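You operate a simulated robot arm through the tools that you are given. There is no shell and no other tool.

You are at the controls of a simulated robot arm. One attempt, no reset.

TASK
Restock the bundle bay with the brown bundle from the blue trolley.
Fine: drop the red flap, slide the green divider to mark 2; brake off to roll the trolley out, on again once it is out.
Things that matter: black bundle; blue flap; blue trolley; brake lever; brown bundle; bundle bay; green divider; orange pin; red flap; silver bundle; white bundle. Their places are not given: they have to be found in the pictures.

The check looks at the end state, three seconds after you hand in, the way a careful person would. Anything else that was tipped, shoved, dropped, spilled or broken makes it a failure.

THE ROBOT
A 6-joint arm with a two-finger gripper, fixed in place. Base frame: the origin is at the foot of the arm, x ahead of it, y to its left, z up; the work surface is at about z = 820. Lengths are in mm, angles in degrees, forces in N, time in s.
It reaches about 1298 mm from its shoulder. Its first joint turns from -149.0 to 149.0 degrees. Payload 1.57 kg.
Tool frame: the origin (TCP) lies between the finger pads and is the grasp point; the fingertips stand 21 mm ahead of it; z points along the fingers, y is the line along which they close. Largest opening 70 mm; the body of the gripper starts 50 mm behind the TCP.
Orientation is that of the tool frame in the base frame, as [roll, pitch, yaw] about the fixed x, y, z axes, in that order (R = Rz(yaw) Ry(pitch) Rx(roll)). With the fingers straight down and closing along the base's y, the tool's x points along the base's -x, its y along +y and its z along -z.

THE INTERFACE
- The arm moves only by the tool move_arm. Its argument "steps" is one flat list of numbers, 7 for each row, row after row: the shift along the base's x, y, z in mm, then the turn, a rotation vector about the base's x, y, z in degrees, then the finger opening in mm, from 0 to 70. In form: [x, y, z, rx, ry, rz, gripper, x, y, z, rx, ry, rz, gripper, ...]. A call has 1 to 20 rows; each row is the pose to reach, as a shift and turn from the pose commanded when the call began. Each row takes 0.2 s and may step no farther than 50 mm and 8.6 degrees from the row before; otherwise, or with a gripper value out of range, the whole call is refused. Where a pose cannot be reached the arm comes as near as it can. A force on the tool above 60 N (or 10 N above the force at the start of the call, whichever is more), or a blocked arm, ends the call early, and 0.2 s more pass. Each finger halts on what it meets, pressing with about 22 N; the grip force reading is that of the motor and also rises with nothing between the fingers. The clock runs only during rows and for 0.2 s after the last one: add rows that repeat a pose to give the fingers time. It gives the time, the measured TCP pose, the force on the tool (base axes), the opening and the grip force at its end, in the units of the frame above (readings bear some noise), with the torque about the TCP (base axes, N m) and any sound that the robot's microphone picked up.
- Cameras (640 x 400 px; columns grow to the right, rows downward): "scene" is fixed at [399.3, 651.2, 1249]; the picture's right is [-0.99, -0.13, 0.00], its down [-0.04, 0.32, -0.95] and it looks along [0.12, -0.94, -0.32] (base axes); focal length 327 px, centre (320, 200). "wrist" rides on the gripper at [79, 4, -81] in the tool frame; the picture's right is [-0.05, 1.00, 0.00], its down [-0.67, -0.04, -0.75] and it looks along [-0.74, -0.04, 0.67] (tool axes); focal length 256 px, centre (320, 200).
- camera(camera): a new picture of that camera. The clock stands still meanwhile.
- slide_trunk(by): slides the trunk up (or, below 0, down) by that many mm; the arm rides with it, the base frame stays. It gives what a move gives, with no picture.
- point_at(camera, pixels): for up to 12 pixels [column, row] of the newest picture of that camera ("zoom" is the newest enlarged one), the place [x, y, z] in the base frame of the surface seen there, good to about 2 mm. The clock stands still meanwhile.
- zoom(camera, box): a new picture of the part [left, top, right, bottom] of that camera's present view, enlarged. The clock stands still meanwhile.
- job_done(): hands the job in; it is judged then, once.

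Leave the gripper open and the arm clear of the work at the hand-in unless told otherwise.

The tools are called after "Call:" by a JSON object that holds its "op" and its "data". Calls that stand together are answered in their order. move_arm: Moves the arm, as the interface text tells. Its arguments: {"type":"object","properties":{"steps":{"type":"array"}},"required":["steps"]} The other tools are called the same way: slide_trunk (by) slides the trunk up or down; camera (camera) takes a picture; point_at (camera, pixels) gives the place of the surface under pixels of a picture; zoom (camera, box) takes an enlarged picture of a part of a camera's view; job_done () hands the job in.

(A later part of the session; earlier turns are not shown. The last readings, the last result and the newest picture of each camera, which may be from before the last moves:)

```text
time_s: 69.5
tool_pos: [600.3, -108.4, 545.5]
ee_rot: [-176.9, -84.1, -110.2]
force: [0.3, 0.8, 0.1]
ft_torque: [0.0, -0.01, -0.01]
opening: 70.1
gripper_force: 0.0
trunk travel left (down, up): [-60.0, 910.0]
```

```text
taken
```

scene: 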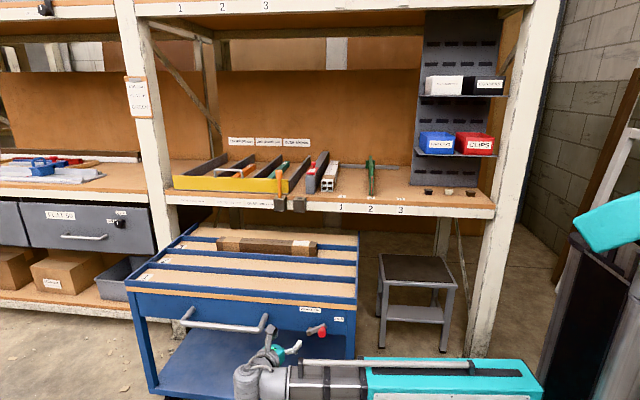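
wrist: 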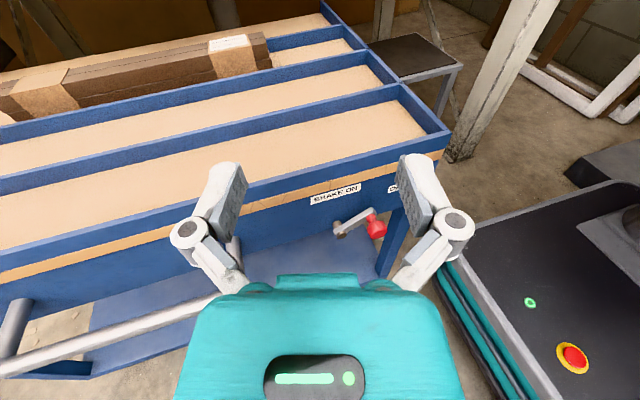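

The knob centre is about (504, -182…, 512). I lower to z≈508 and move sideways to x≈519 in front of it.

Call:
{"op": "slide_trunk", "data": {"by": -37.5}}

Call:
{"op": "move_arm", "data": {"steps": [-30, -8, 0, 0, 0, 0, 70, -60, -20, 0, 0, 0, 0, 70, -81, -32, 0, 0, 0, 0, 70, -81, -32, 0, 0, 0, 0, 70]}}

Call:
{"op": "camera", "data": {"camera": "wrist"}}

```text
time_s: 70.3
tool_pos: [599.6, -109.6, 508.9]
ee_rot: [-176.8, -84.1, -110.4]
force: [0.1, -0.3, -0.2]
ft_torque: [0.0, -0.01, -0.01]
opening: 69.8
gripper_force: 0.2
trunk travel left (down, up): [-23.0, 947.0]
```

```text
time_s: 71.3
tool_pos: [520.8, -141.4, 508.2]
ee_rot: [-176.9, -84.0, -110.3]
force: [-0.5, -0.9, 0.2]
ft_torque: [0.01, 0.03, -0.01]
opening: 69.9
gripper_force: 0.1
trunk travel left (down, up): [-23.0, 947.0]
```

```text
taken
```

wrist: 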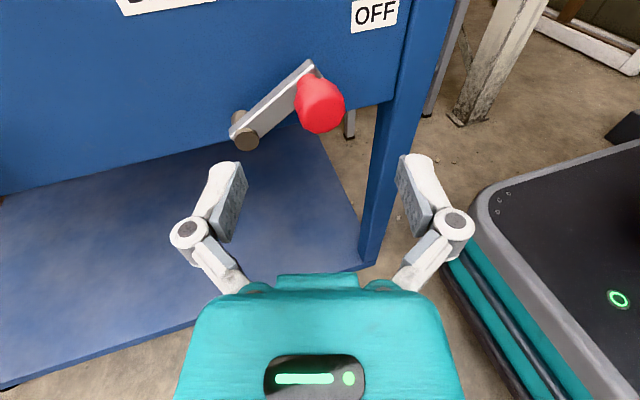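

The knob is between the open fingers ahead. I move -y by 38 so the fingers reach past it on both sides.

Call:
{"op": "move_arm", "data": {"steps": [-1, -12, 0, 0, 0, 0, 70, -2, -24, 0, 0, 0, 0, 70, -2, -32, 0, 0, 0, 0, 70, -2, -38, 0, 0, 0, 0, 70, -2, -38, 0, 0, 0, 0, 70]}}

Call:
{"op": "camera", "data": {"camera": "wrist"}}

Call:
{"op": "zoom", "data": {"camera": "scene", "box": [260, 300, 370, 370]}}

```text
time_s: 72.5
tool_pos: [517.5, -178.3, 509.0]
ee_rot: [-176.8, -84.2, -110.3]
force: [0.5, -0.9, -0.6]
ft_torque: [0.01, 0.01, 0.0]
opening: 70.0
gripper_force: 0.0
trunk travel left (down, up): [-23.0, 947.0]
```

```text
taken
```

wrist: 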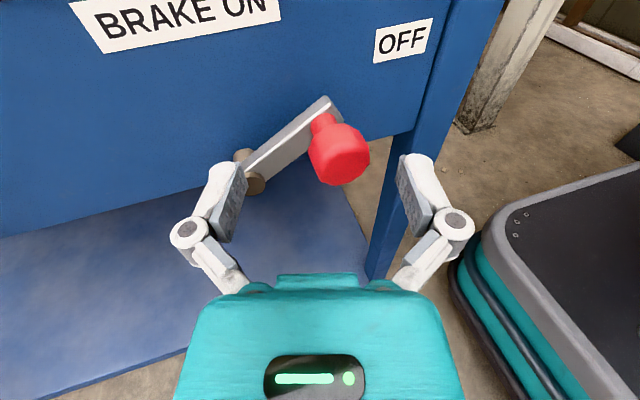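

```text
5.71 times, centred on (315, 335) of scene
```

zoom: 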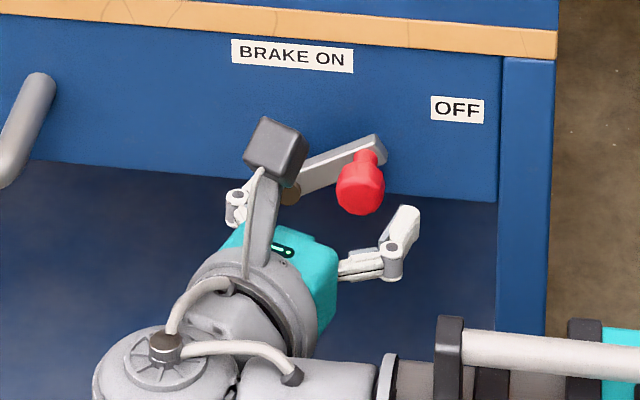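

The knob is caged. I move +x by 10 for first contact of the -x finger's inner face with the knob.

Call:
{"op": "move_arm", "data": {"steps": [4, 0, 0, 0, 0, 0, 70, 8, 0, 0, 0, 0, 0, 70, 11, 0, 0, 0, 0, 0, 70]}}

Call:
{"op": "slide_trunk", "data": {"by": 5}}

Call:
{"op": "camera", "data": {"camera": "wrist"}}

```text
time_s: 73.3
tool_pos: [528.7, -179.3, 509.5]
ee_rot: [-176.7, -84.1, -110.4]
force: [0.1, -0.1, -0.3]
ft_torque: [-0.02, -0.01, -0.01]
opening: 70.0
gripper_force: 0.1
trunk travel left (down, up): [-23.0, 947.0]
```

```text
time_s: 73.8
tool_pos: [527.4, -178.4, 513.1]
ee_rot: [-176.8, -84.2, -110.4]
force: [-0.5, -1.1, -0.2]
ft_torque: [0.01, 0.0, -0.01]
opening: 70.1
gripper_force: 0.1
trunk travel left (down, up): [-28.0, 942.0]
```

```text
taken
```

wrist: 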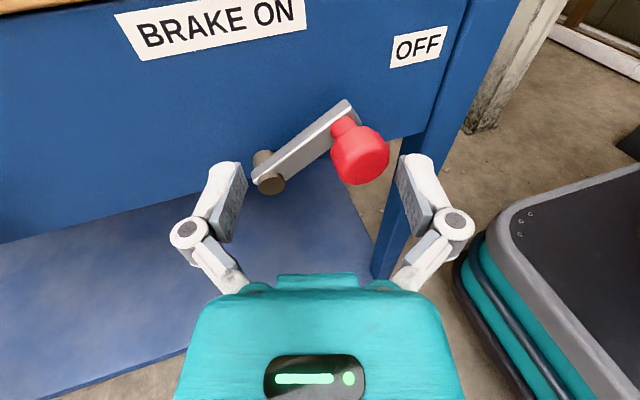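

Still a small gap between the knob and the right-hand finger. I go on +x in small steps.

Call:
{"op": "move_arm", "data": {"steps": [3, 0, 0, 0, 0, 0, 70, 6, 0, 0, 0, 0, 0, 70, 9, 0, 0, 0, 0, 0, 70]}}

Call:
{"op": "camera", "data": {"camera": "wrist"}}

```text
time_s: 74.6
tool_pos: [537.3, -179.2, 513.4]
ee_rot: [-176.6, -84.1, -110.4]
force: [-0.6, -0.7, -0.7]
ft_torque: [0.0, 0.01, -0.06]
opening: 70.0
gripper_force: 0.1
trunk travel left (down, up): [-28.0, 942.0]
```

```text
taken
```

wrist: 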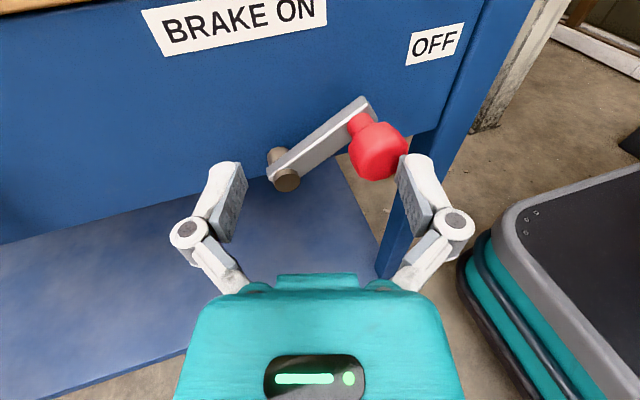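

The knob's edge now meets the finger. I continue +x by 5, then lift 5.

Call:
{"op": "move_arm", "data": {"steps": [2, 0, 0, 0, 0, 0, 70, 4, 0, 0, 0, 0, 0, 70, 6, 0, 0, 0, 0, 0, 70]}}

Call:
{"op": "slide_trunk", "data": {"by": 5}}

Call:
{"op": "camera", "data": {"camera": "wrist"}}

```text
time_s: 75.4
tool_pos: [543.0, -177.8, 513.8]
ee_rot: [-176.8, -84.2, -110.5]
force: [0.2, 0.7, -0.3]
ft_torque: [0.02, 0.03, 0.01]
opening: 70.2
gripper_force: 0.1
trunk travel left (down, up): [-28.0, 942.0]
```

```text
time_s: 76.0
tool_pos: [542.3, -178.8, 517.9]
ee_rot: [-176.7, -84.3, -110.4]
force: [-0.8, -1.2, 0.8]
ft_torque: [-0.02, -0.02, 0.0]
opening: 70.3
gripper_force: 0.1
trunk travel left (down, up): [-33.0, 937.0]
```

```text
taken
```

wrist: 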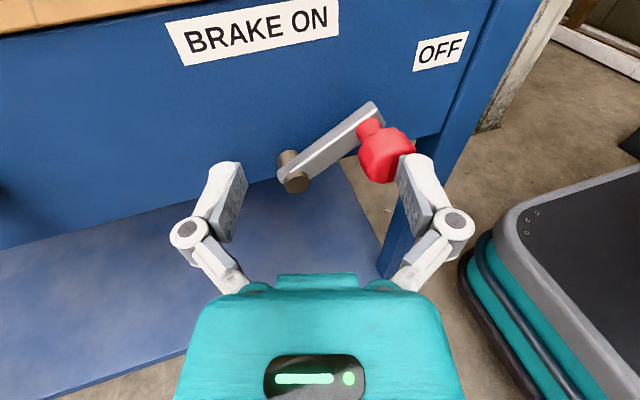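

I can't tell whether the lever moved; I measure knob and lever.

Call:
{"op": "zoom", "data": {"camera": "wrist", "box": [260, 90, 460, 215]}}

Call:
{"op": "point_at", "data": {"camera": "zoom", "pixels": [[380, 200], [400, 210], [420, 180], [450, 200], [350, 60], [370, 90], [110, 290], [230, 170], [480, 220], [520, 230], [470, 280]]}}

Call:
{"op": "zoom", "data": {"camera": "scene", "box": [280, 300, 360, 360]}}

```text
3.20 times, centred on (360, 152) of wrist
```

zoom: 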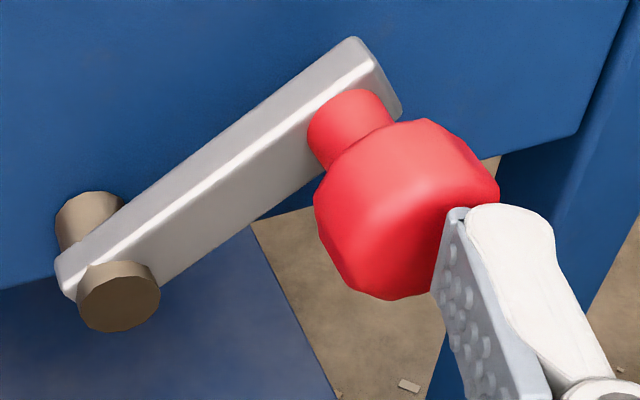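

```text
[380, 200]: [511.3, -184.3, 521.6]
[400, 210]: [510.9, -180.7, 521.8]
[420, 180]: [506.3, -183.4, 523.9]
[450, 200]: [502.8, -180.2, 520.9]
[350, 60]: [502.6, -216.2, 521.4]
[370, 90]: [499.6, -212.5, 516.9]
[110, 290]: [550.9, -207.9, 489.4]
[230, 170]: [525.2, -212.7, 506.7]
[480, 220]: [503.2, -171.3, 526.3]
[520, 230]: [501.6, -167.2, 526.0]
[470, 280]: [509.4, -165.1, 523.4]
```

```text
6.67 times, centred on (320, 330) of scene
```

zoom: 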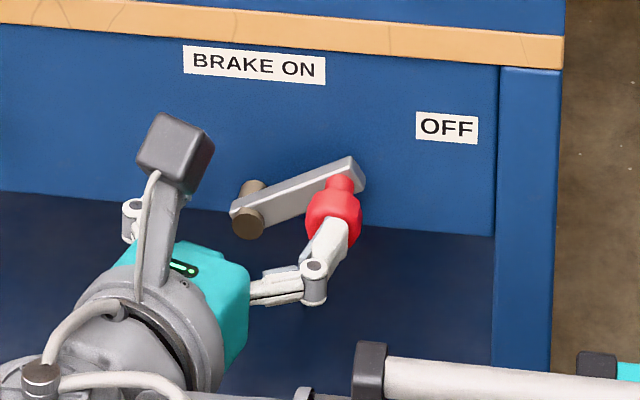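

The finger passes in front of the knob: with the fingers wide open their tips stand back (tip at y≈-172, knob front at -181). I move back -x by 24, go 16 deeper in -y, and try again.

Call:
{"op": "move_arm", "data": {"steps": [-8, 0, 0, 0, 0, 0, 70, -16, 0, 0, 0, 0, 0, 70, -24, 0, 0, 0, 0, 0, 70, -24, -6, 0, 0, 0, 0, 70, -24, -11, 0, 0, 0, 0, 70, -24, -16, 0, 0, 0, 0, 70, -24, -16, 0, 0, 0, 0, 70]}}

Call:
{"op": "zoom", "data": {"camera": "wrist", "box": [180, 70, 460, 245]}}

Call:
{"op": "point_at", "data": {"camera": "zoom", "pixels": [[510, 205], [540, 205], [500, 215], [130, 220], [100, 230], [370, 190]]}}

```text
time_s: 77.6
tool_pos: [518.6, -194.4, 518.3]
ee_rot: [-176.8, -84.1, -110.2]
force: [0.4, -0.4, -0.9]
ft_torque: [0.05, 0.0, -0.02]
opening: 70.0
gripper_force: 0.1
trunk travel left (down, up): [-33.0, 937.0]
```

```text
2.29 times, centred on (320, 158) of wrist
```

zoom: 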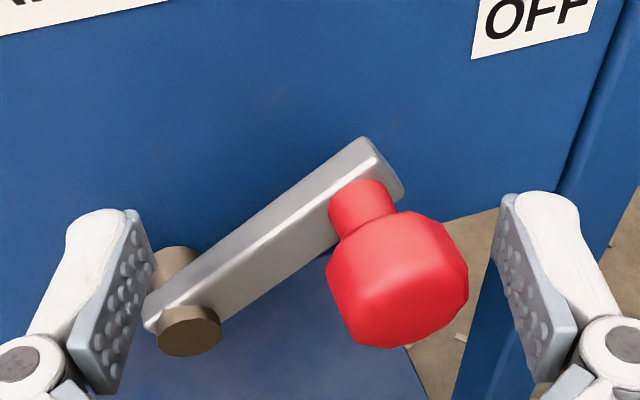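

```text
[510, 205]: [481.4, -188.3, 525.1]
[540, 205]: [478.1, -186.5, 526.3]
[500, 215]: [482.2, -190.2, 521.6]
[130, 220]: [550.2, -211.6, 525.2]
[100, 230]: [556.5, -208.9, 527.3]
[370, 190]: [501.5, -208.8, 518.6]
```

Now the -x finger tip is at y≈-189, beyond the knob's front, with about 7 mm gap in x. I lower 6 mm to its centre height and push +x.

Call:
{"op": "slide_trunk", "data": {"by": -6}}

Call:
{"op": "move_arm", "data": {"steps": [4, 0, 0, 0, 0, 0, 70, 8, 0, 0, 0, 0, 0, 70, 11, 0, 0, 0, 0, 0, 70, 14, 0, 0, 0, 0, 0, 70]}}

Call:
{"op": "zoom", "data": {"camera": "wrist", "box": [180, 70, 460, 245]}}

```text
time_s: 78.1
tool_pos: [519.3, -193.6, 513.5]
ee_rot: [-176.8, -84.1, -110.3]
force: [0.3, -0.1, -0.1]
ft_torque: [0.0, 0.0, 0.02]
opening: 70.1
gripper_force: 0.1
trunk travel left (down, up): [-27.0, 943.0]
```

```text
time_s: 79.1
tool_pos: [534.5, -194.7, 511.6]
ee_rot: [-176.5, -84.1, -110.4]
force: [0.7, -0.7, -0.1]
ft_torque: [-0.01, 0.0, 0.0]
opening: 70.2
gripper_force: 0.0
trunk travel left (down, up): [-27.0, 943.0]
```

```text
2.29 times, centred on (320, 158) of wrist
```

zoom: 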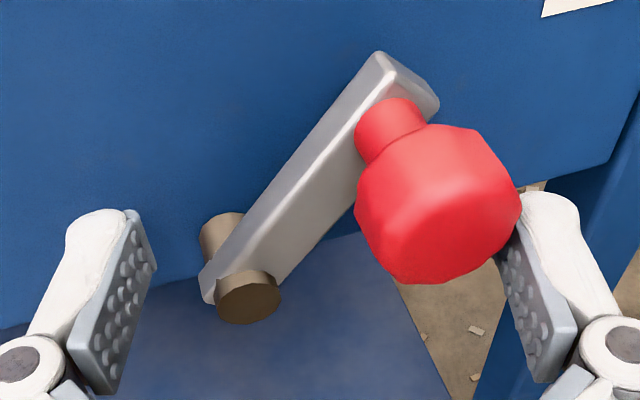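

The lever is moving (steeper now). I follow the arc: lift 6, push 7.

Call:
{"op": "slide_trunk", "data": {"by": 7}}

Call:
{"op": "move_arm", "data": {"steps": [3, 0, 0, 0, 0, 0, 70, 6, 0, 0, 0, 0, 0, 70, 9, 0, 0, 0, 0, 0, 70]}}

Call:
{"op": "slide_trunk", "data": {"by": 5}}

Call:
{"op": "zoom", "data": {"camera": "wrist", "box": [180, 70, 460, 245]}}

```text
time_s: 79.7
tool_pos: [533.4, -194.5, 518.5]
ee_rot: [-176.6, -84.1, -110.4]
force: [-0.1, -0.2, 0.6]
ft_torque: [-0.01, -0.02, 0.03]
opening: 70.0
gripper_force: 0.1
trunk travel left (down, up): [-34.0, 936.0]
```

```text
time_s: 80.5
tool_pos: [542.6, -196.0, 520.4]
ee_rot: [-176.7, -84.1, -110.4]
force: [0.1, -0.3, -0.9]
ft_torque: [0.0, 0.0, 0.02]
opening: 69.8
gripper_force: 0.0
trunk travel left (down, up): [-34.0, 936.0]
```

```text
time_s: 81.0
tool_pos: [543.0, -195.3, 524.7]
ee_rot: [-176.6, -84.1, -110.4]
force: [-0.3, -0.1, 0.5]
ft_torque: [0.0, -0.03, 0.01]
opening: 70.1
gripper_force: 0.0
trunk travel left (down, up): [-39.0, 931.0]
```

```text
2.29 times, centred on (320, 158) of wrist
```

zoom: 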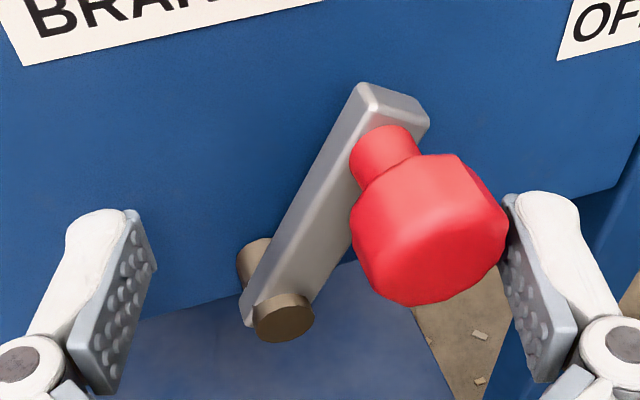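

Working smoothly. I continue +x by 10, lift 4, then push on until the stop.

Call:
{"op": "move_arm", "data": {"steps": [3, 0, 0, 0, 0, 0, 70, 6, 0, 0, 0, 0, 0, 70, 10, 0, 0, 0, 0, 0, 70]}}

Call:
{"op": "slide_trunk", "data": {"by": 4}}

Call:
{"op": "move_arm", "data": {"steps": [4, 0, 0, 0, 0, 0, 70, 8, 0, 0, 0, 0, 0, 70, 12, 0, 0, 0, 0, 0, 70]}}

Call:
{"op": "zoom", "data": {"camera": "wrist", "box": [180, 70, 460, 245]}}

```text
time_s: 81.8
tool_pos: [552.0, -194.7, 524.6]
ee_rot: [-176.6, -84.1, -110.4]
force: [-1.1, 0.9, -0.5]
ft_torque: [0.08, 0.01, 0.02]
opening: 70.0
gripper_force: 0.1
trunk travel left (down, up): [-39.0, 931.0]
```

```text
time_s: 82.3
tool_pos: [551.6, -194.5, 528.1]
ee_rot: [-176.7, -84.2, -110.5]
force: [-0.2, 0.3, 0.3]
ft_torque: [0.0, 0.03, 0.02]
opening: 70.0
gripper_force: 0.2
trunk travel left (down, up): [-43.0, 927.0]
```

```text
time_s: 83.1
tool_pos: [564.0, -194.4, 528.8]
ee_rot: [-176.7, -84.1, -110.4]
force: [-0.4, 0.2, 0.1]
ft_torque: [0.03, 0.01, -0.01]
opening: 69.8
gripper_force: 0.1
trunk travel left (down, up): [-43.0, 927.0]
```

```text
2.29 times, centred on (320, 158) of wrist
```

zoom: 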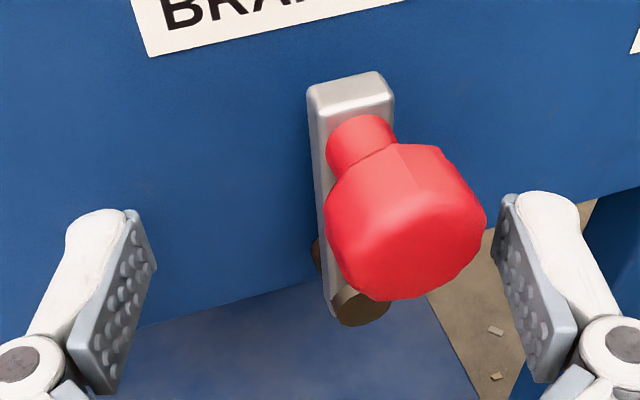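

The lever seems to have snapped upright to ON, ahead of the finger. I push a little more (+8) to be sure it's at its stop, watching the force.

Call:
{"op": "move_arm", "data": {"steps": [3, 0, 0, 0, 0, 0, 70, 6, 0, 0, 0, 0, 0, 70, 9, 0, 0, 0, 0, 0, 70]}}

Call:
{"op": "zoom", "data": {"camera": "wrist", "box": [180, 70, 460, 245]}}

Call:
{"op": "zoom", "data": {"camera": "scene", "box": [260, 295, 370, 365]}}

```text
time_s: 83.9
tool_pos: [570.3, -194.7, 528.2]
ee_rot: [-176.5, -84.1, -110.8]
force: [-18.0, -1.6, -5.2]
ft_torque: [-0.15, -0.28, 0.28]
opening: 70.0
gripper_force: 0.0
trunk travel left (down, up): [-43.0, 927.0]
```

```text
2.29 times, centred on (320, 158) of wrist
```

zoom: 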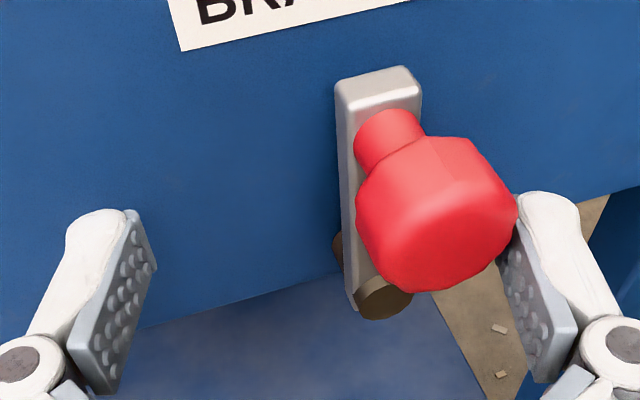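

```text
5.71 times, centred on (315, 330) of scene
```

zoom: 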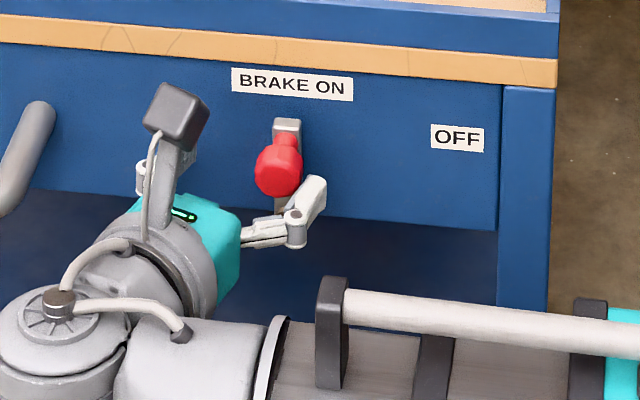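

The lever stands upright at ON against its stop (18 N). I ease off -x and back away +y.

Call:
{"op": "move_arm", "data": {"steps": [-5, 0, 0, 0, 0, 0, 70, -8, 0, 0, 0, 0, 0, 70, -8, 20, 0, 0, 0, 0, 70, -8, 50, 0, 0, 0, 0, 70, 0, 85, 0, 0, 0, 0, 70, 20, 90, 0, 0, 0, 0, 70, 20, 90, 0, 0, 0, 0, 70]}}

Call:
{"op": "zoom", "data": {"camera": "wrist", "box": [200, 50, 480, 225]}}

```text
time_s: 85.5
tool_pos: [593.8, -105.8, 528.1]
ee_rot: [-176.8, -84.1, -110.4]
force: [0.4, -0.6, 0.2]
ft_torque: [-0.01, -0.01, 0.0]
opening: 70.2
gripper_force: 0.0
trunk travel left (down, up): [-43.0, 927.0]
```

```text
2.29 times, centred on (340, 138) of wrist
```

zoom: 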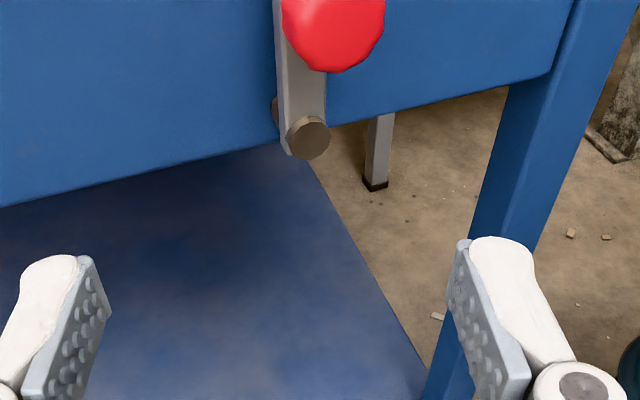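

The lever stays upright. I raise the trunk by 380.

Call:
{"op": "slide_trunk", "data": {"by": 380}}

Call:
{"op": "camera", "data": {"camera": "scene"}}

Call:
{"op": "camera", "data": {"camera": "wrist"}}

```text
time_s: 89.2
tool_pos: [593.3, -105.9, 909.4]
ee_rot: [-176.8, -84.2, -110.3]
force: [-0.1, 0.7, 0.4]
ft_torque: [-0.02, -0.03, -0.04]
opening: 69.9
gripper_force: 0.0
trunk travel left (down, up): [-423.0, 547.0]
```

```text
taken
```

scene: 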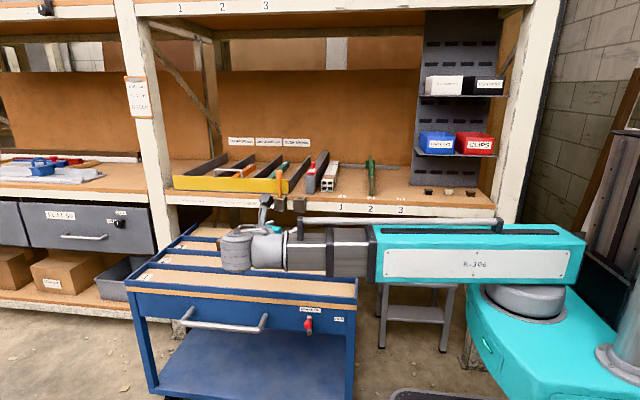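

```text
taken
```

wrist: 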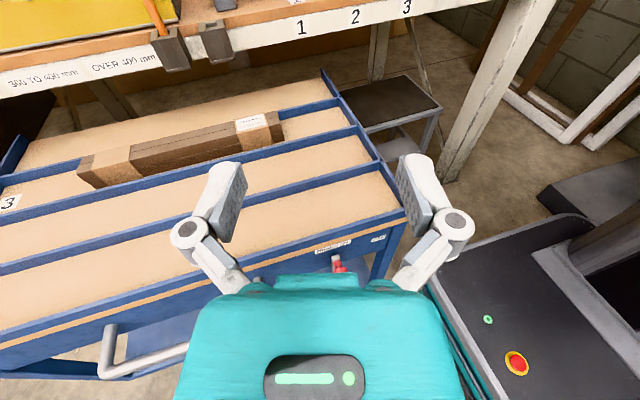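

A good overview of the trolley. I zoom on the bundle and measure its ends, edges and the lane walls.

Call:
{"op": "zoom", "data": {"camera": "wrist", "box": [60, 80, 360, 260]}}

Call:
{"op": "point_at", "data": {"camera": "zoom", "pixels": [[50, 160], [70, 190], [260, 115], [260, 140], [440, 70], [455, 80], [455, 105], [300, 100], [250, 165], [200, 250], [400, 40], [250, 65]]}}

```text
2.13 times, centred on (210, 170) of wrist
```

zoom: 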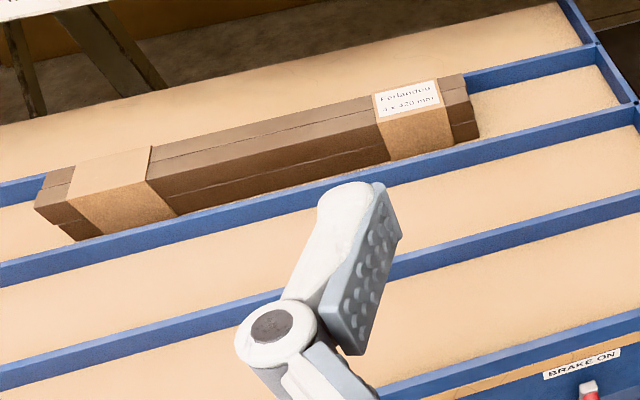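

```text
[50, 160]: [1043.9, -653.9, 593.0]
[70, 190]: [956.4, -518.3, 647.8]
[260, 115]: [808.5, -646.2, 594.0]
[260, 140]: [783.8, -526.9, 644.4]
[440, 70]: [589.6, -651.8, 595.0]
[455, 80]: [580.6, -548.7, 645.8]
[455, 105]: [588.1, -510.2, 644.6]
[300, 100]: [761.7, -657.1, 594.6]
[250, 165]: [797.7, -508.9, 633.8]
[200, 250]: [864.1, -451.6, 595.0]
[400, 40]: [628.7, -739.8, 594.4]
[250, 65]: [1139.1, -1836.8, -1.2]
```

Call:
{"op": "point_at", "data": {"camera": "zoom", "pixels": [[465, 90], [472, 95], [474, 120], [45, 200], [40, 205], [52, 180], [250, 190], [330, 172], [470, 150], [550, 60], [520, 68], [300, 120]]}}

Call:
{"op": "zoom", "data": {"camera": "scene", "box": [205, 230, 335, 275]}}

Call:
{"op": "point_at", "data": {"camera": "zoom", "pixels": [[75, 180], [60, 160], [530, 180], [545, 170], [300, 165], [300, 180], [300, 195], [300, 225], [300, 240]]}}

```text
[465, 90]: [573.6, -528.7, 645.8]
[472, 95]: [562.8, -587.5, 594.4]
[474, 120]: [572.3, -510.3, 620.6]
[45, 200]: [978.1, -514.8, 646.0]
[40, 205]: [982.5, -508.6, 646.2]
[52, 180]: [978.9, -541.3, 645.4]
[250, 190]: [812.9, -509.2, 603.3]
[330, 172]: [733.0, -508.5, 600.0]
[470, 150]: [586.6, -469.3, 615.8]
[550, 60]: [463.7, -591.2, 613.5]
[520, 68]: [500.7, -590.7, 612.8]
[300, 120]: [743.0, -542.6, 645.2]
```

```text
4.92 times, centred on (270, 252) of scene
```

zoom: 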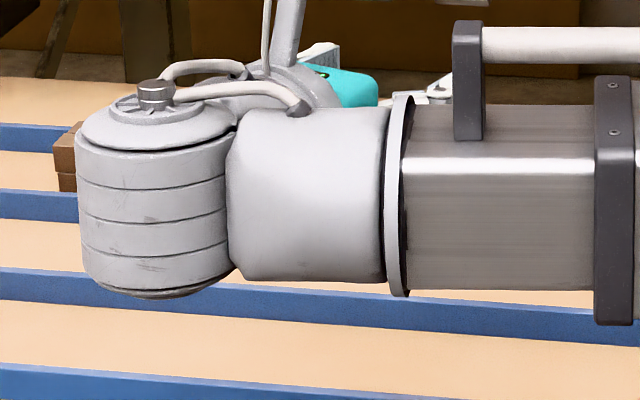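

```text
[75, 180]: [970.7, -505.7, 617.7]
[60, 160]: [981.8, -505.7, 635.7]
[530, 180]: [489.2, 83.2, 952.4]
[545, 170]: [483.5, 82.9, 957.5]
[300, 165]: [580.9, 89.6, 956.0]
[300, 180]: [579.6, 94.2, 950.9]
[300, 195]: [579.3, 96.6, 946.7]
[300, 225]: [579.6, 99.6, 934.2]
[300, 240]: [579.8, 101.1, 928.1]
```

Bundle: x≈567–985 (centre ≈776), y≈-556…-508 (centre ≈-533), top z≈646, lane floor ≈595, lane walls at y≈-471 and -590. Now I pitch the tool to vertical while moving to about (740, -400).

Call:
{"op": "move_arm", "data": {"steps": [14, -29, 0, 8.03, -2.45, 0, 70, 29, -58, 0, 16.06, -4.9, 0, 70, 44, -88, 0, 24.1, -7.35, 0, 70, 59, -117, 0, 32.1, -9.8, 0, 70, 73, -147, 0, 40.15, -12.25, 0, 70, 88, -176, 0, 48.2, -14.7, 0, 70, 103, -206, 0, 56.2, -17.15, 0, 70, 118, -235, 0, 64.2, -19.6, 0, 70, 132, -265, 0, 72.3, -22.05, 0, 70, 147, -294, 0, 80.3, -24.5, 0, 70, 147, -294, 0, 80.3, -24.5, 0, 70]}}

Call:
{"op": "camera", "data": {"camera": "scene"}}

```text
time_s: 91.6
tool_pos: [737.3, -404.0, 741.9]
ee_rot: [179.9, -0.2, -107.3]
force: [-0.2, 0.2, 0.2]
ft_torque: [0.03, -0.02, -0.01]
opening: 70.0
gripper_force: 0.1
out of reach, approached as far as the arm can: row 1, 2, 3, 4, 5, 6, 7, 8, 9, 10, 11
trunk travel left (down, up): [-423.0, 547.0]
```

```text
taken
```

scene: 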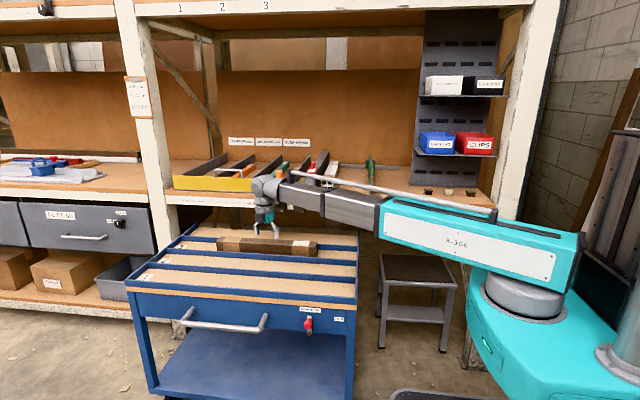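

Vertical. I turn -72.7° about z so the fingers close along y (across the bundle), moving to (776, -440).

Call:
{"op": "move_arm", "data": {"steps": [4, -4, 0, 0, 0, -8.1, 70, 9, -8, 0, 0, 0, -16.2, 70, 13, -12, 0, 0, 0, -24.3, 70, 17, -16, 0, 0, 0, -32.4, 70, 22, -20, 0, 0, 0, -40.5, 70, 26, -24, 0, 0, 0, -48.6, 70, 30, -28, 0, 0, 0, -56.7, 70, 35, -32, 0, 0, 0, -64.8, 70, 39, -36, 0, 0, 0, -72.7, 70, 39, -36, 0, 0, 0, -72.7, 70]}}

Call:
{"op": "zoom", "data": {"camera": "scene", "box": [210, 150, 350, 265]}}

Call:
{"op": "camera", "data": {"camera": "wrist"}}

```text
time_s: 93.8
tool_pos: [778.6, -436.1, 740.4]
ee_rot: [179.9, -0.3, 179.9]
force: [0.4, -1.1, 0.3]
ft_torque: [-0.01, 0.02, 0.0]
opening: 69.9
gripper_force: 0.0
out of reach, approached as far as the arm can: row 6, 7, 8, 9
trunk travel left (down, up): [-423.0, 547.0]
```

```text
3.48 times, centred on (280, 208) of scene
```

zoom: 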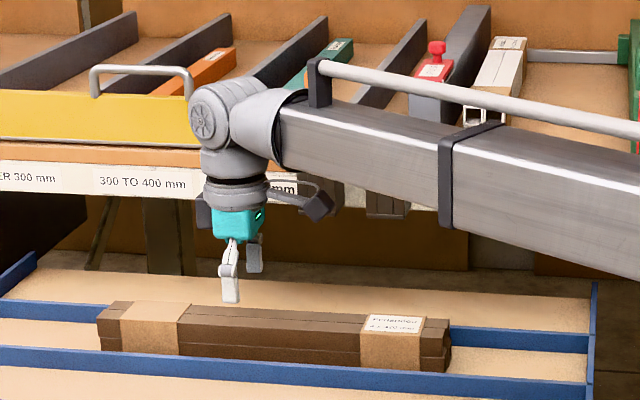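

```text
taken
```

wrist: 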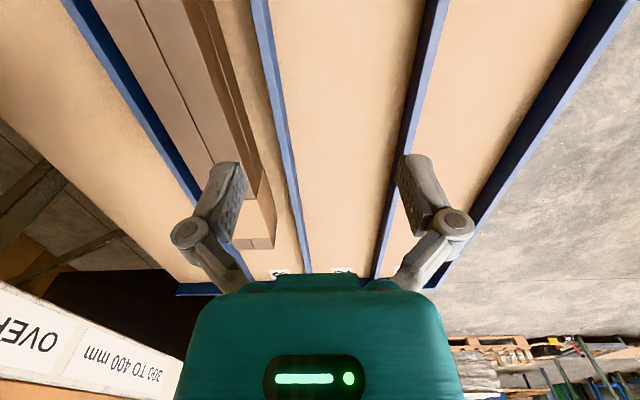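

I measure the wrist's bulk around the tool axis to judge the clearance to the bench edge and the sockets.

Call:
{"op": "point_at", "data": {"camera": "zoom", "pixels": [[192, 110], [210, 120], [225, 82], [203, 155], [265, 150], [262, 195], [204, 205], [240, 85], [290, 100], [315, 205], [300, 75], [235, 165]]}}

Call:
{"op": "zoom", "data": {"camera": "scene", "box": [260, 190, 320, 225]}}

Call:
{"op": "point_at", "data": {"camera": "zoom", "pixels": [[390, 130], [440, 130], [415, 190], [390, 70], [415, 90], [440, 70], [210, 150], [415, 220]]}}

```text
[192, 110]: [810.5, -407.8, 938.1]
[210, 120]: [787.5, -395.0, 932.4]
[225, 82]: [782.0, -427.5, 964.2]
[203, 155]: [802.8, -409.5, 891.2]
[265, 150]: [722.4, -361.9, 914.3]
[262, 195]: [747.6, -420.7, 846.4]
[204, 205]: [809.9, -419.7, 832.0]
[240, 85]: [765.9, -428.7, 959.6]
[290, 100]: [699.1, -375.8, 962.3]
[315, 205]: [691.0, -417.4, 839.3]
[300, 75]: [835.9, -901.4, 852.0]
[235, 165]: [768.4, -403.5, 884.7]
```

```text
10.67 times, centred on (290, 208) of scene
```

zoom: 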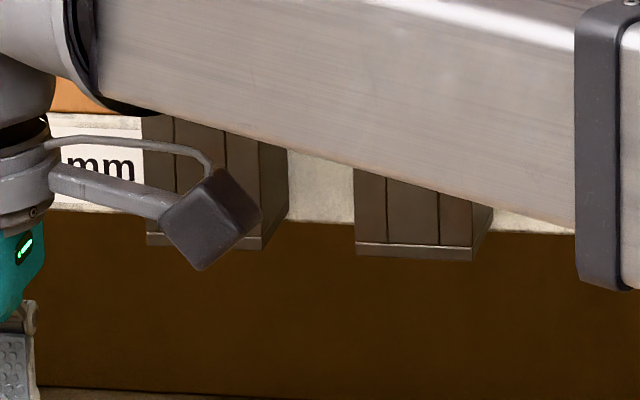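

```text
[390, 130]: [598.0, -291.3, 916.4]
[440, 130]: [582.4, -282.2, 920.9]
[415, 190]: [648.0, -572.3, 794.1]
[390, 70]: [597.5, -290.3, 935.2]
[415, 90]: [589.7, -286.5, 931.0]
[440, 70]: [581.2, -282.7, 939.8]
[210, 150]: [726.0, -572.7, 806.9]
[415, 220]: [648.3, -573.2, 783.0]
```

The socket corner at (752, -572) would be very close to an upright wrist. I'll tilt the tool 15° along the bundle (about y), which keeps the pads flat on the bundle's sides but puts the wrist 48 mm further to +x. First I refine the bundle's ends.

Call:
{"op": "zoom", "data": {"camera": "scene", "box": [205, 225, 335, 275]}}

Call:
{"op": "point_at", "data": {"camera": "zoom", "pixels": [[63, 155], [68, 180], [66, 160], [552, 190], [556, 200], [548, 175], [530, 170], [200, 160], [400, 175], [200, 140], [400, 155], [300, 150]]}}

Call:
{"op": "move_arm", "data": {"steps": [0, 0, 0, 0, 5, 0, 70, 0, 0, 0, 0, 10, 0, 70, 0, 0, 0, 0, 15, 0, 70, 0, 0, 0, 0, 15, 0, 70]}}

```text
4.92 times, centred on (270, 250) of scene
```

zoom: 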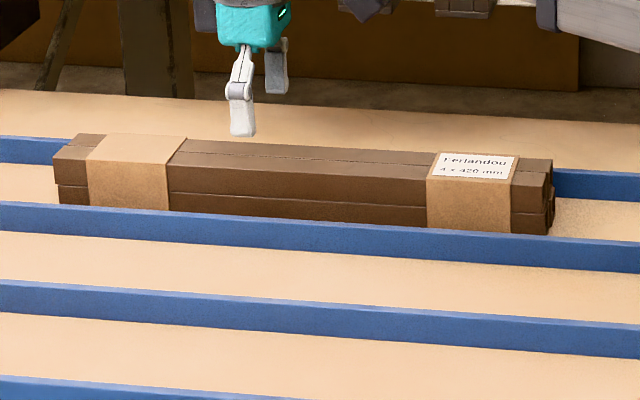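

```text
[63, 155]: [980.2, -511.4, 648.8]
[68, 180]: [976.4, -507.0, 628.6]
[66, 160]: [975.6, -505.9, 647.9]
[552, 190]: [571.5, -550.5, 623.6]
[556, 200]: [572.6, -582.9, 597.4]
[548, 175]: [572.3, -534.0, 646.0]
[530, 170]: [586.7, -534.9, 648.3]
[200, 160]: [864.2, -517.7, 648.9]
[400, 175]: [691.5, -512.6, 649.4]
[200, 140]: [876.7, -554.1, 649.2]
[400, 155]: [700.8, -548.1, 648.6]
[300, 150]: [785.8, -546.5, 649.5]
```

```text
time_s: 94.8
tool_pos: [779.5, -436.5, 747.6]
ee_rot: [179.9, -15.2, -179.9]
force: [0.5, -0.7, -0.4]
ft_torque: [0.0, 0.01, 0.05]
opening: 70.1
gripper_force: 0.1
out of reach, approached as far as the arm can: row 3, 4
trunk travel left (down, up): [-423.0, 547.0]
```

The bundle's centre is about (779, -532), top z≈648. Tool tilt is now 15°. I move -95 in y to be over it (tips at z≈740, well above).

Call:
{"op": "move_arm", "data": {"steps": [0, -32, 0, 0, 0, 0, 70, 0, -64, 0, 0, 0, 0, 70, 0, -95.5, 0, 0, 0, 0, 70, 0, -95.5, 0, 0, 0, 0, 70]}}

Call:
{"op": "camera", "data": {"camera": "wrist"}}

Call:
{"op": "zoom", "data": {"camera": "scene", "box": [190, 150, 350, 270]}}

```text
time_s: 95.8
tool_pos: [779.8, -530.3, 747.3]
ee_rot: [179.8, -15.1, -179.9]
force: [0.7, 0.2, -0.5]
ft_torque: [0.04, 0.01, 0.04]
opening: 70.1
gripper_force: 0.0
trunk travel left (down, up): [-423.0, 547.0]
```

```text
taken
```

wrist: 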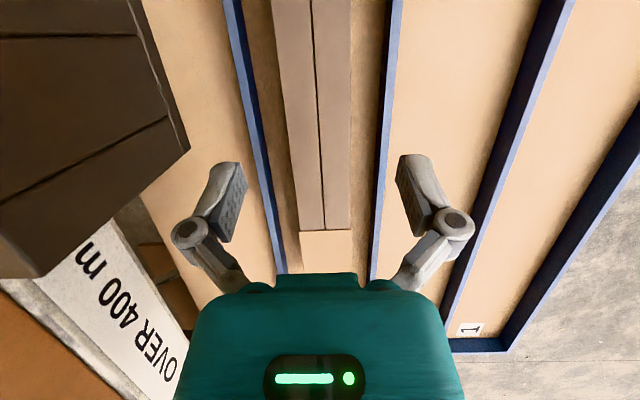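

```text
3.33 times, centred on (270, 210) of scene
```

zoom: 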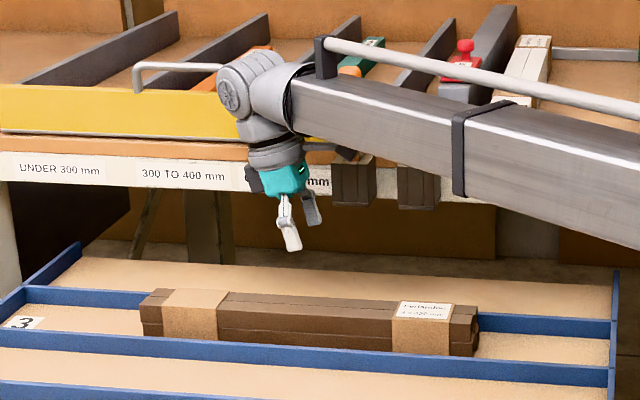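

The bundle is centred between the fingers; the socket (dark, upper left) is beside the camera with some room. I lower 70 first and check.

Call:
{"op": "slide_trunk", "data": {"by": -70}}

Call:
{"op": "camera", "data": {"camera": "wrist"}}

Call:
{"op": "zoom", "data": {"camera": "scene", "box": [190, 170, 350, 270]}}

```text
time_s: 96.9
tool_pos: [779.5, -530.1, 677.9]
ee_rot: [179.9, -15.1, -180.0]
force: [0.0, 0.3, 0.2]
ft_torque: [-0.02, 0.01, 0.0]
opening: 69.8
gripper_force: 0.2
trunk travel left (down, up): [-353.0, 617.0]
```

```text
taken
```

wrist: 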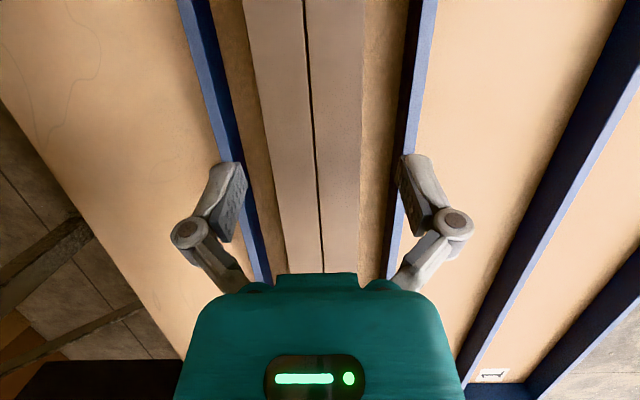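

```text
4.00 times, centred on (270, 220) of scene
```

zoom: 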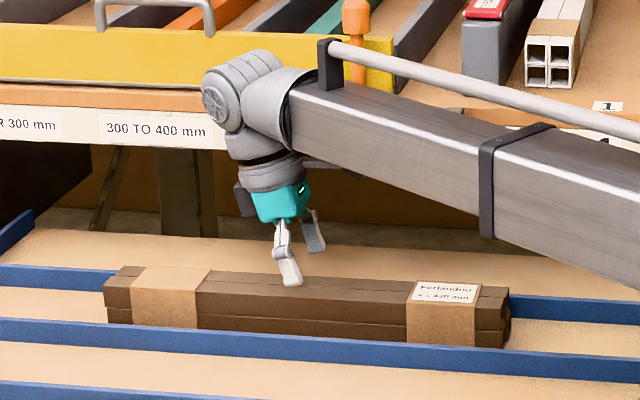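

Aligned; bundle centre is perhaps 1.5 mm toward -y. I shift -1.5 mm and lower 57 more, putting the pads beside the bundle (tips ~8 mm above the lane floor).

Call:
{"op": "move_arm", "data": {"steps": [0, -1.5, 0, 0, 0, 0, 70, 0, -1.5, 0, 0, 0, 0, 70]}}

Call:
{"op": "slide_trunk", "data": {"by": -57}}

Call:
{"op": "camera", "data": {"camera": "wrist"}}

Call:
{"op": "zoom", "data": {"camera": "scene", "box": [190, 170, 350, 270]}}

```text
time_s: 97.5
tool_pos: [778.3, -532.1, 677.0]
ee_rot: [179.9, -15.2, 180.0]
force: [-0.2, 0.7, -0.3]
ft_torque: [0.0, 0.03, 0.0]
opening: 70.1
gripper_force: 0.1
trunk travel left (down, up): [-353.0, 617.0]
```

```text
time_s: 98.5
tool_pos: [778.6, -531.7, 619.5]
ee_rot: [179.9, -15.2, -180.0]
force: [0.2, -0.2, -0.3]
ft_torque: [-0.01, -0.02, -0.03]
opening: 70.0
gripper_force: 0.0
trunk travel left (down, up): [-296.0, 674.0]
```

```text
taken
```

wrist: 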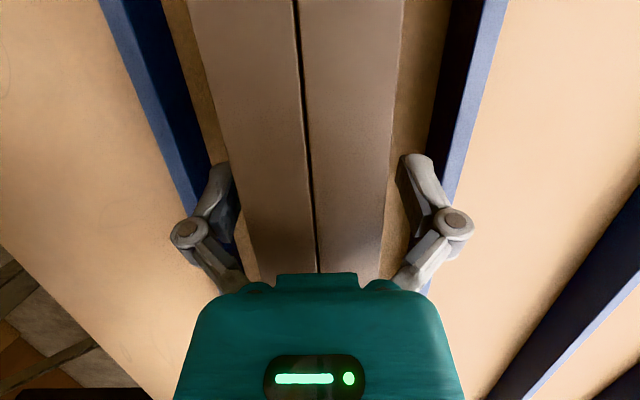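

```text
4.00 times, centred on (270, 220) of scene
```

zoom: 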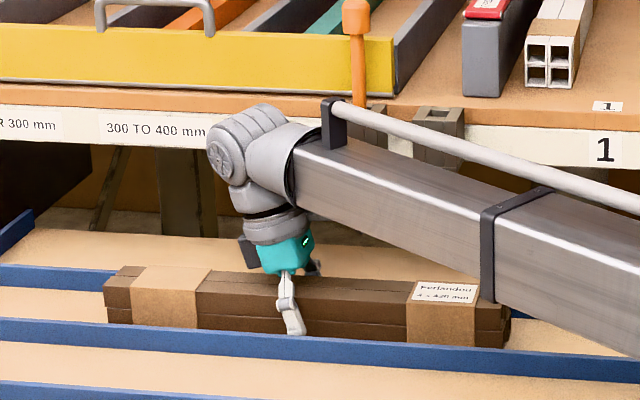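

The fingers are on both sides of the bundle, nothing touched. I close the gripper.

Call:
{"op": "move_arm", "data": {"steps": [0, 0, 0, 0, 0, 0, 60, 0, 0, 0, 0, 0, 0, 50, 0, 0, 0, 0, 0, 0, 40, 0, 0, 0, 0, 0, 0, 30, 0, 0, 0, 0, 0, 0, 20, 0, 0, 0, 0, 0, 0, 10, 0, 0, 0, 0, 0, 0, 0]}}

Call:
{"op": "camera", "data": {"camera": "wrist"}}

```text
time_s: 100.1
tool_pos: [778.6, -532.9, 620.8]
ee_rot: [179.8, -15.1, 180.0]
force: [0.7, -3.4, 3.6]
ft_torque: [-0.28, 0.02, 0.07]
opening: 53.1
gripper_force: 22.0
trunk travel left (down, up): [-296.0, 674.0]
```

```text
taken
```

wrist: 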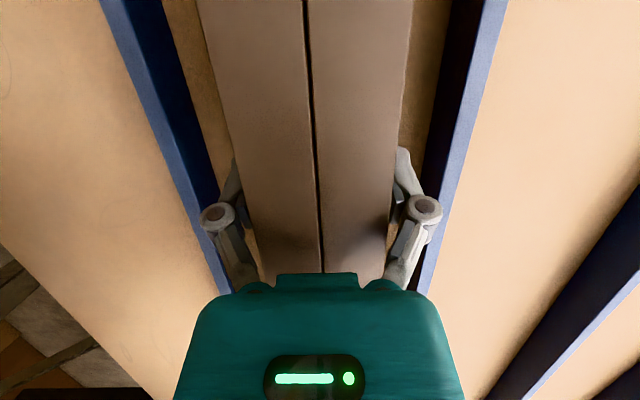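

Held: opening 53.1, grip 22 N. I lift 12 mm to test the hold and read the weight.

Call:
{"op": "slide_trunk", "data": {"by": 12}}

Call:
{"op": "zoom", "data": {"camera": "scene", "box": [190, 190, 350, 280]}}

```text
time_s: 100.7
tool_pos: [779.6, -532.4, 632.8]
ee_rot: [179.8, -15.2, -180.0]
force: [0.3, 0.3, -6.5]
ft_torque: [0.0, 0.04, 0.0]
opening: 53.4
gripper_force: 22.2
trunk travel left (down, up): [-308.0, 662.0]
```

```text
4.00 times, centred on (270, 235) of scene
```

zoom: 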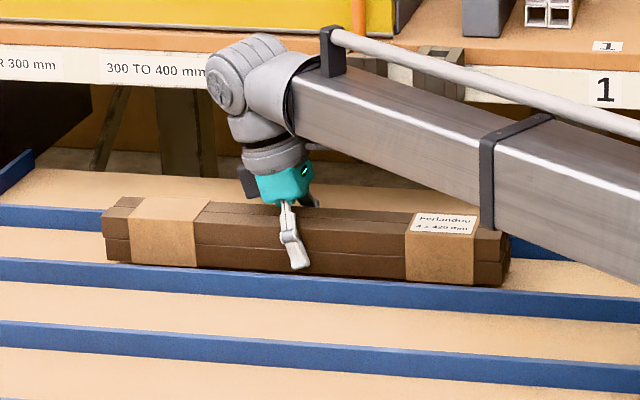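

Weight 6.5 N, torque nearly zero: well centred. I lift 28 more to clear the lane walls (z 614), then move +y away from the bench.

Call:
{"op": "slide_trunk", "data": {"by": 28}}

Call:
{"op": "move_arm", "data": {"steps": [0, 8, 0, 0, 0, 0, 0, 0, 22, 0, 0, 0, 0, 0, 0, 40, 0, 0, 0, 0, 0, 0, 60, 0, 0, 0, 0, 0, 0, 80, 0, 0, 0, 0, 0, 0, 100, 0, 0, 0, 0, 0, 0, 115, 0, 0, 0, 0, 0, 0, 125, 0, 0, 0, 0, 0, 0, 130, 0, 0, 0, 0, 0, 0, 130, 0, 0, 0, 0, 0]}}

Call:
{"op": "camera", "data": {"camera": "scene"}}

```text
time_s: 101.4
tool_pos: [779.1, -533.6, 660.4]
ee_rot: [180.0, -15.0, 180.0]
force: [0.1, 0.8, -7.3]
ft_torque: [-0.01, 0.0, 0.02]
opening: 53.4
gripper_force: 22.4
trunk travel left (down, up): [-336.0, 634.0]
```

```text
time_s: 103.6
tool_pos: [779.0, -401.9, 661.0]
ee_rot: [179.9, -15.2, 179.9]
force: [0.5, -0.2, -5.4]
ft_torque: [0.01, 0.05, 0.0]
opening: 53.5
gripper_force: 22.1
trunk travel left (down, up): [-336.0, 634.0]
```

```text
taken
```

scene: 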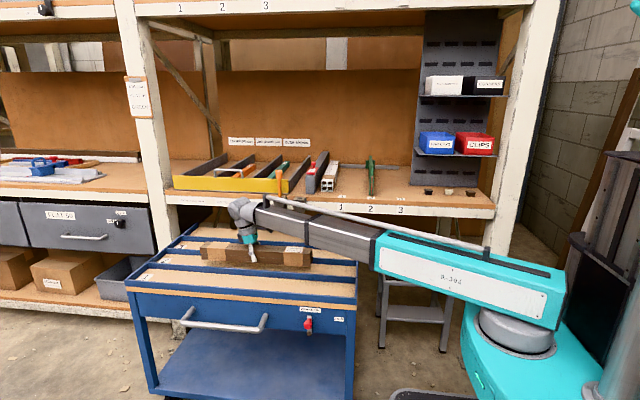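

Clear of the lane. Now I lift the trunk by 290 (bundle bottom to z≈927) here in the open.

Call:
{"op": "slide_trunk", "data": {"by": 290}}

Call:
{"op": "camera", "data": {"camera": "scene"}}

Call:
{"op": "camera", "data": {"camera": "wrist"}}

```text
time_s: 106.5
tool_pos: [777.8, -400.9, 951.2]
ee_rot: [179.9, -15.1, 180.0]
force: [0.4, -0.5, -7.3]
ft_torque: [-0.01, 0.03, 0.02]
opening: 53.3
gripper_force: 22.0
trunk travel left (down, up): [-626.0, 344.0]
```

```text
taken
```

scene: 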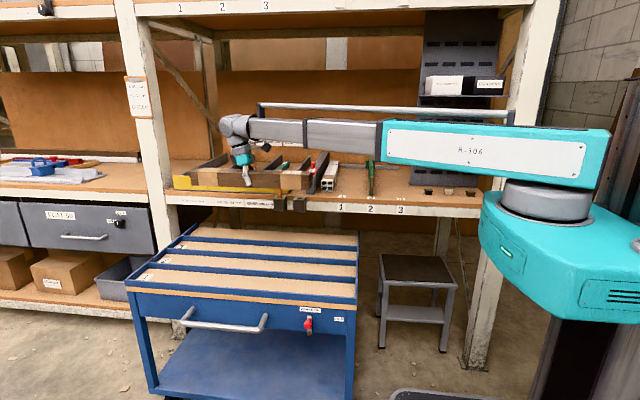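

```text
taken
```

wrist: 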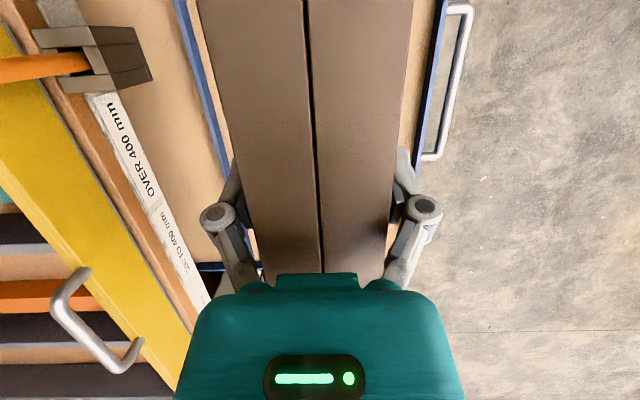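

The bundle hangs level. The pin and bench items are near its swing, so I first move to about (700, -300), then turn it there.

Call:
{"op": "move_arm", "data": {"steps": [-5, 6, 0, 0, 0, 0, 0, -16, 20, 0, 0, 0, 0, 0, -30, 38, 0, 0, 0, 0, 0, -46, 58, 0, 0, 0, 0, 0, -60, 76, 0, 0, 0, 0, 0, -72, 90, 0, 0, 0, 0, 0, -78, 97, 0, 0, 0, 0, 0, -80, 100, 0, 0, 0, 0, 0]}}

Call:
{"op": "move_arm", "data": {"steps": [0, 0, 0, 0, 0, 3, 0, 0, 0, 0, 0, 0, 8, 0, 0, 0, 0, 0, 0, 14, 0, 0, 0, 0, 0, 0, 20.5, 0, 0, 0, 0, 0, 0, 27, 0, 0, 0, 0, 0, 0, 33.5, 0, 0, 0, 0, 0, 0, 40, 0, 0, 0, 0, 0, 0, 46.5, 0, 0, 0, 0, 0, 0, 53, 0, 0, 0, 0, 0, 0, 59.5, 0, 0, 0, 0, 0, 0, 66, 0, 0, 0, 0, 0, 0, 72.5, 0, 0, 0, 0, 0, 0, 79, 0, 0, 0, 0, 0, 0, 84, 0, 0, 0, 0, 0, 0, 88, 0, 0, 0, 0, 0, 0, 90, 0, 0, 0, 0, 0, 0, 90, 0]}}

Call:
{"op": "camera", "data": {"camera": "scene"}}

Call:
{"op": "camera", "data": {"camera": "wrist"}}

```text
time_s: 108.3
tool_pos: [698.8, -302.2, 950.3]
ee_rot: [179.9, -15.2, 180.0]
force: [0.1, 0.4, -6.4]
ft_torque: [0.02, -0.01, -0.01]
opening: 53.5
gripper_force: 21.8
trunk travel left (down, up): [-626.0, 344.0]
```

```text
time_s: 111.9
tool_pos: [699.1, -300.9, 950.8]
ee_rot: [179.8, -15.3, -89.9]
force: [0.2, 0.6, -6.2]
ft_torque: [-0.05, 0.02, -0.01]
opening: 53.4
gripper_force: 21.3
trunk travel left (down, up): [-626.0, 344.0]
```

```text
taken
```

scene: 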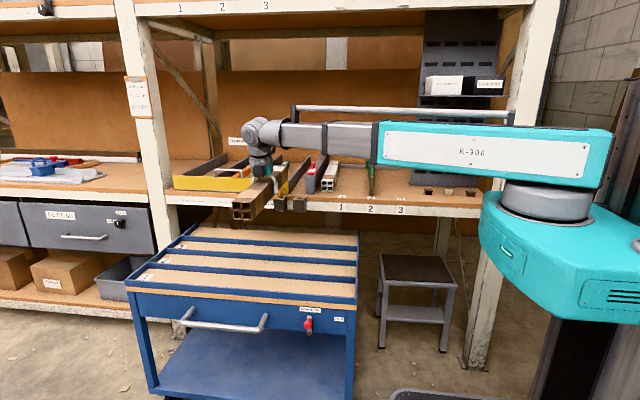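

```text
taken
```

wrist: 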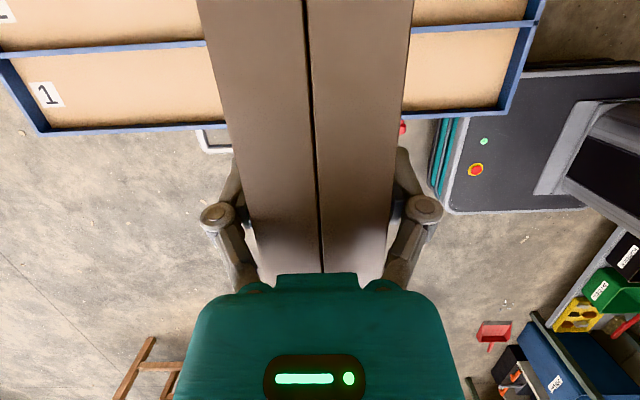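

The bundle lies along y now. Before moving into the bay I measure the white bundle's front face, its back end, and the divider, in the scene picture.

Call:
{"op": "zoom", "data": {"camera": "scene", "box": [310, 145, 390, 205]}}

Call:
{"op": "point_at", "data": {"camera": "zoom", "pixels": [[118, 280], [122, 225], [190, 230], [185, 290], [225, 130], [215, 180], [205, 215], [200, 260], [452, 180], [470, 300], [445, 320], [482, 320]]}}

```text
6.67 times, centred on (350, 175) of scene
```

zoom: 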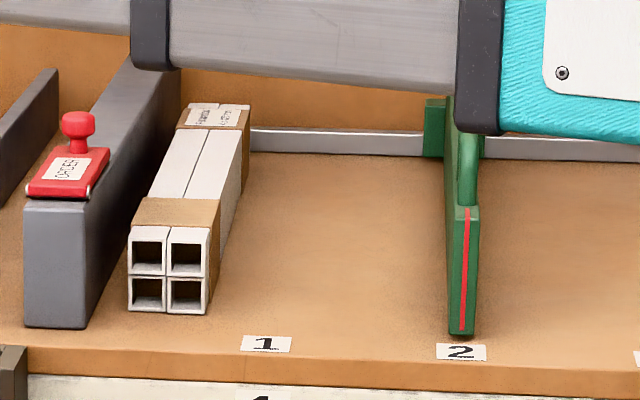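

```text
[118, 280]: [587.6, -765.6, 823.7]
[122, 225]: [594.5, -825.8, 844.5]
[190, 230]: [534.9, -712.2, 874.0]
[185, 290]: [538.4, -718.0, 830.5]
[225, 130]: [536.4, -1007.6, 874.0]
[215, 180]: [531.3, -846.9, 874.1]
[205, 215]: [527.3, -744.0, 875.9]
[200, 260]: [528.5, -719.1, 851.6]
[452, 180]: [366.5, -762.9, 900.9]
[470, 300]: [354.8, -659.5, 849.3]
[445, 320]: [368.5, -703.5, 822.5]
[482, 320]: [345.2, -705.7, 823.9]
```

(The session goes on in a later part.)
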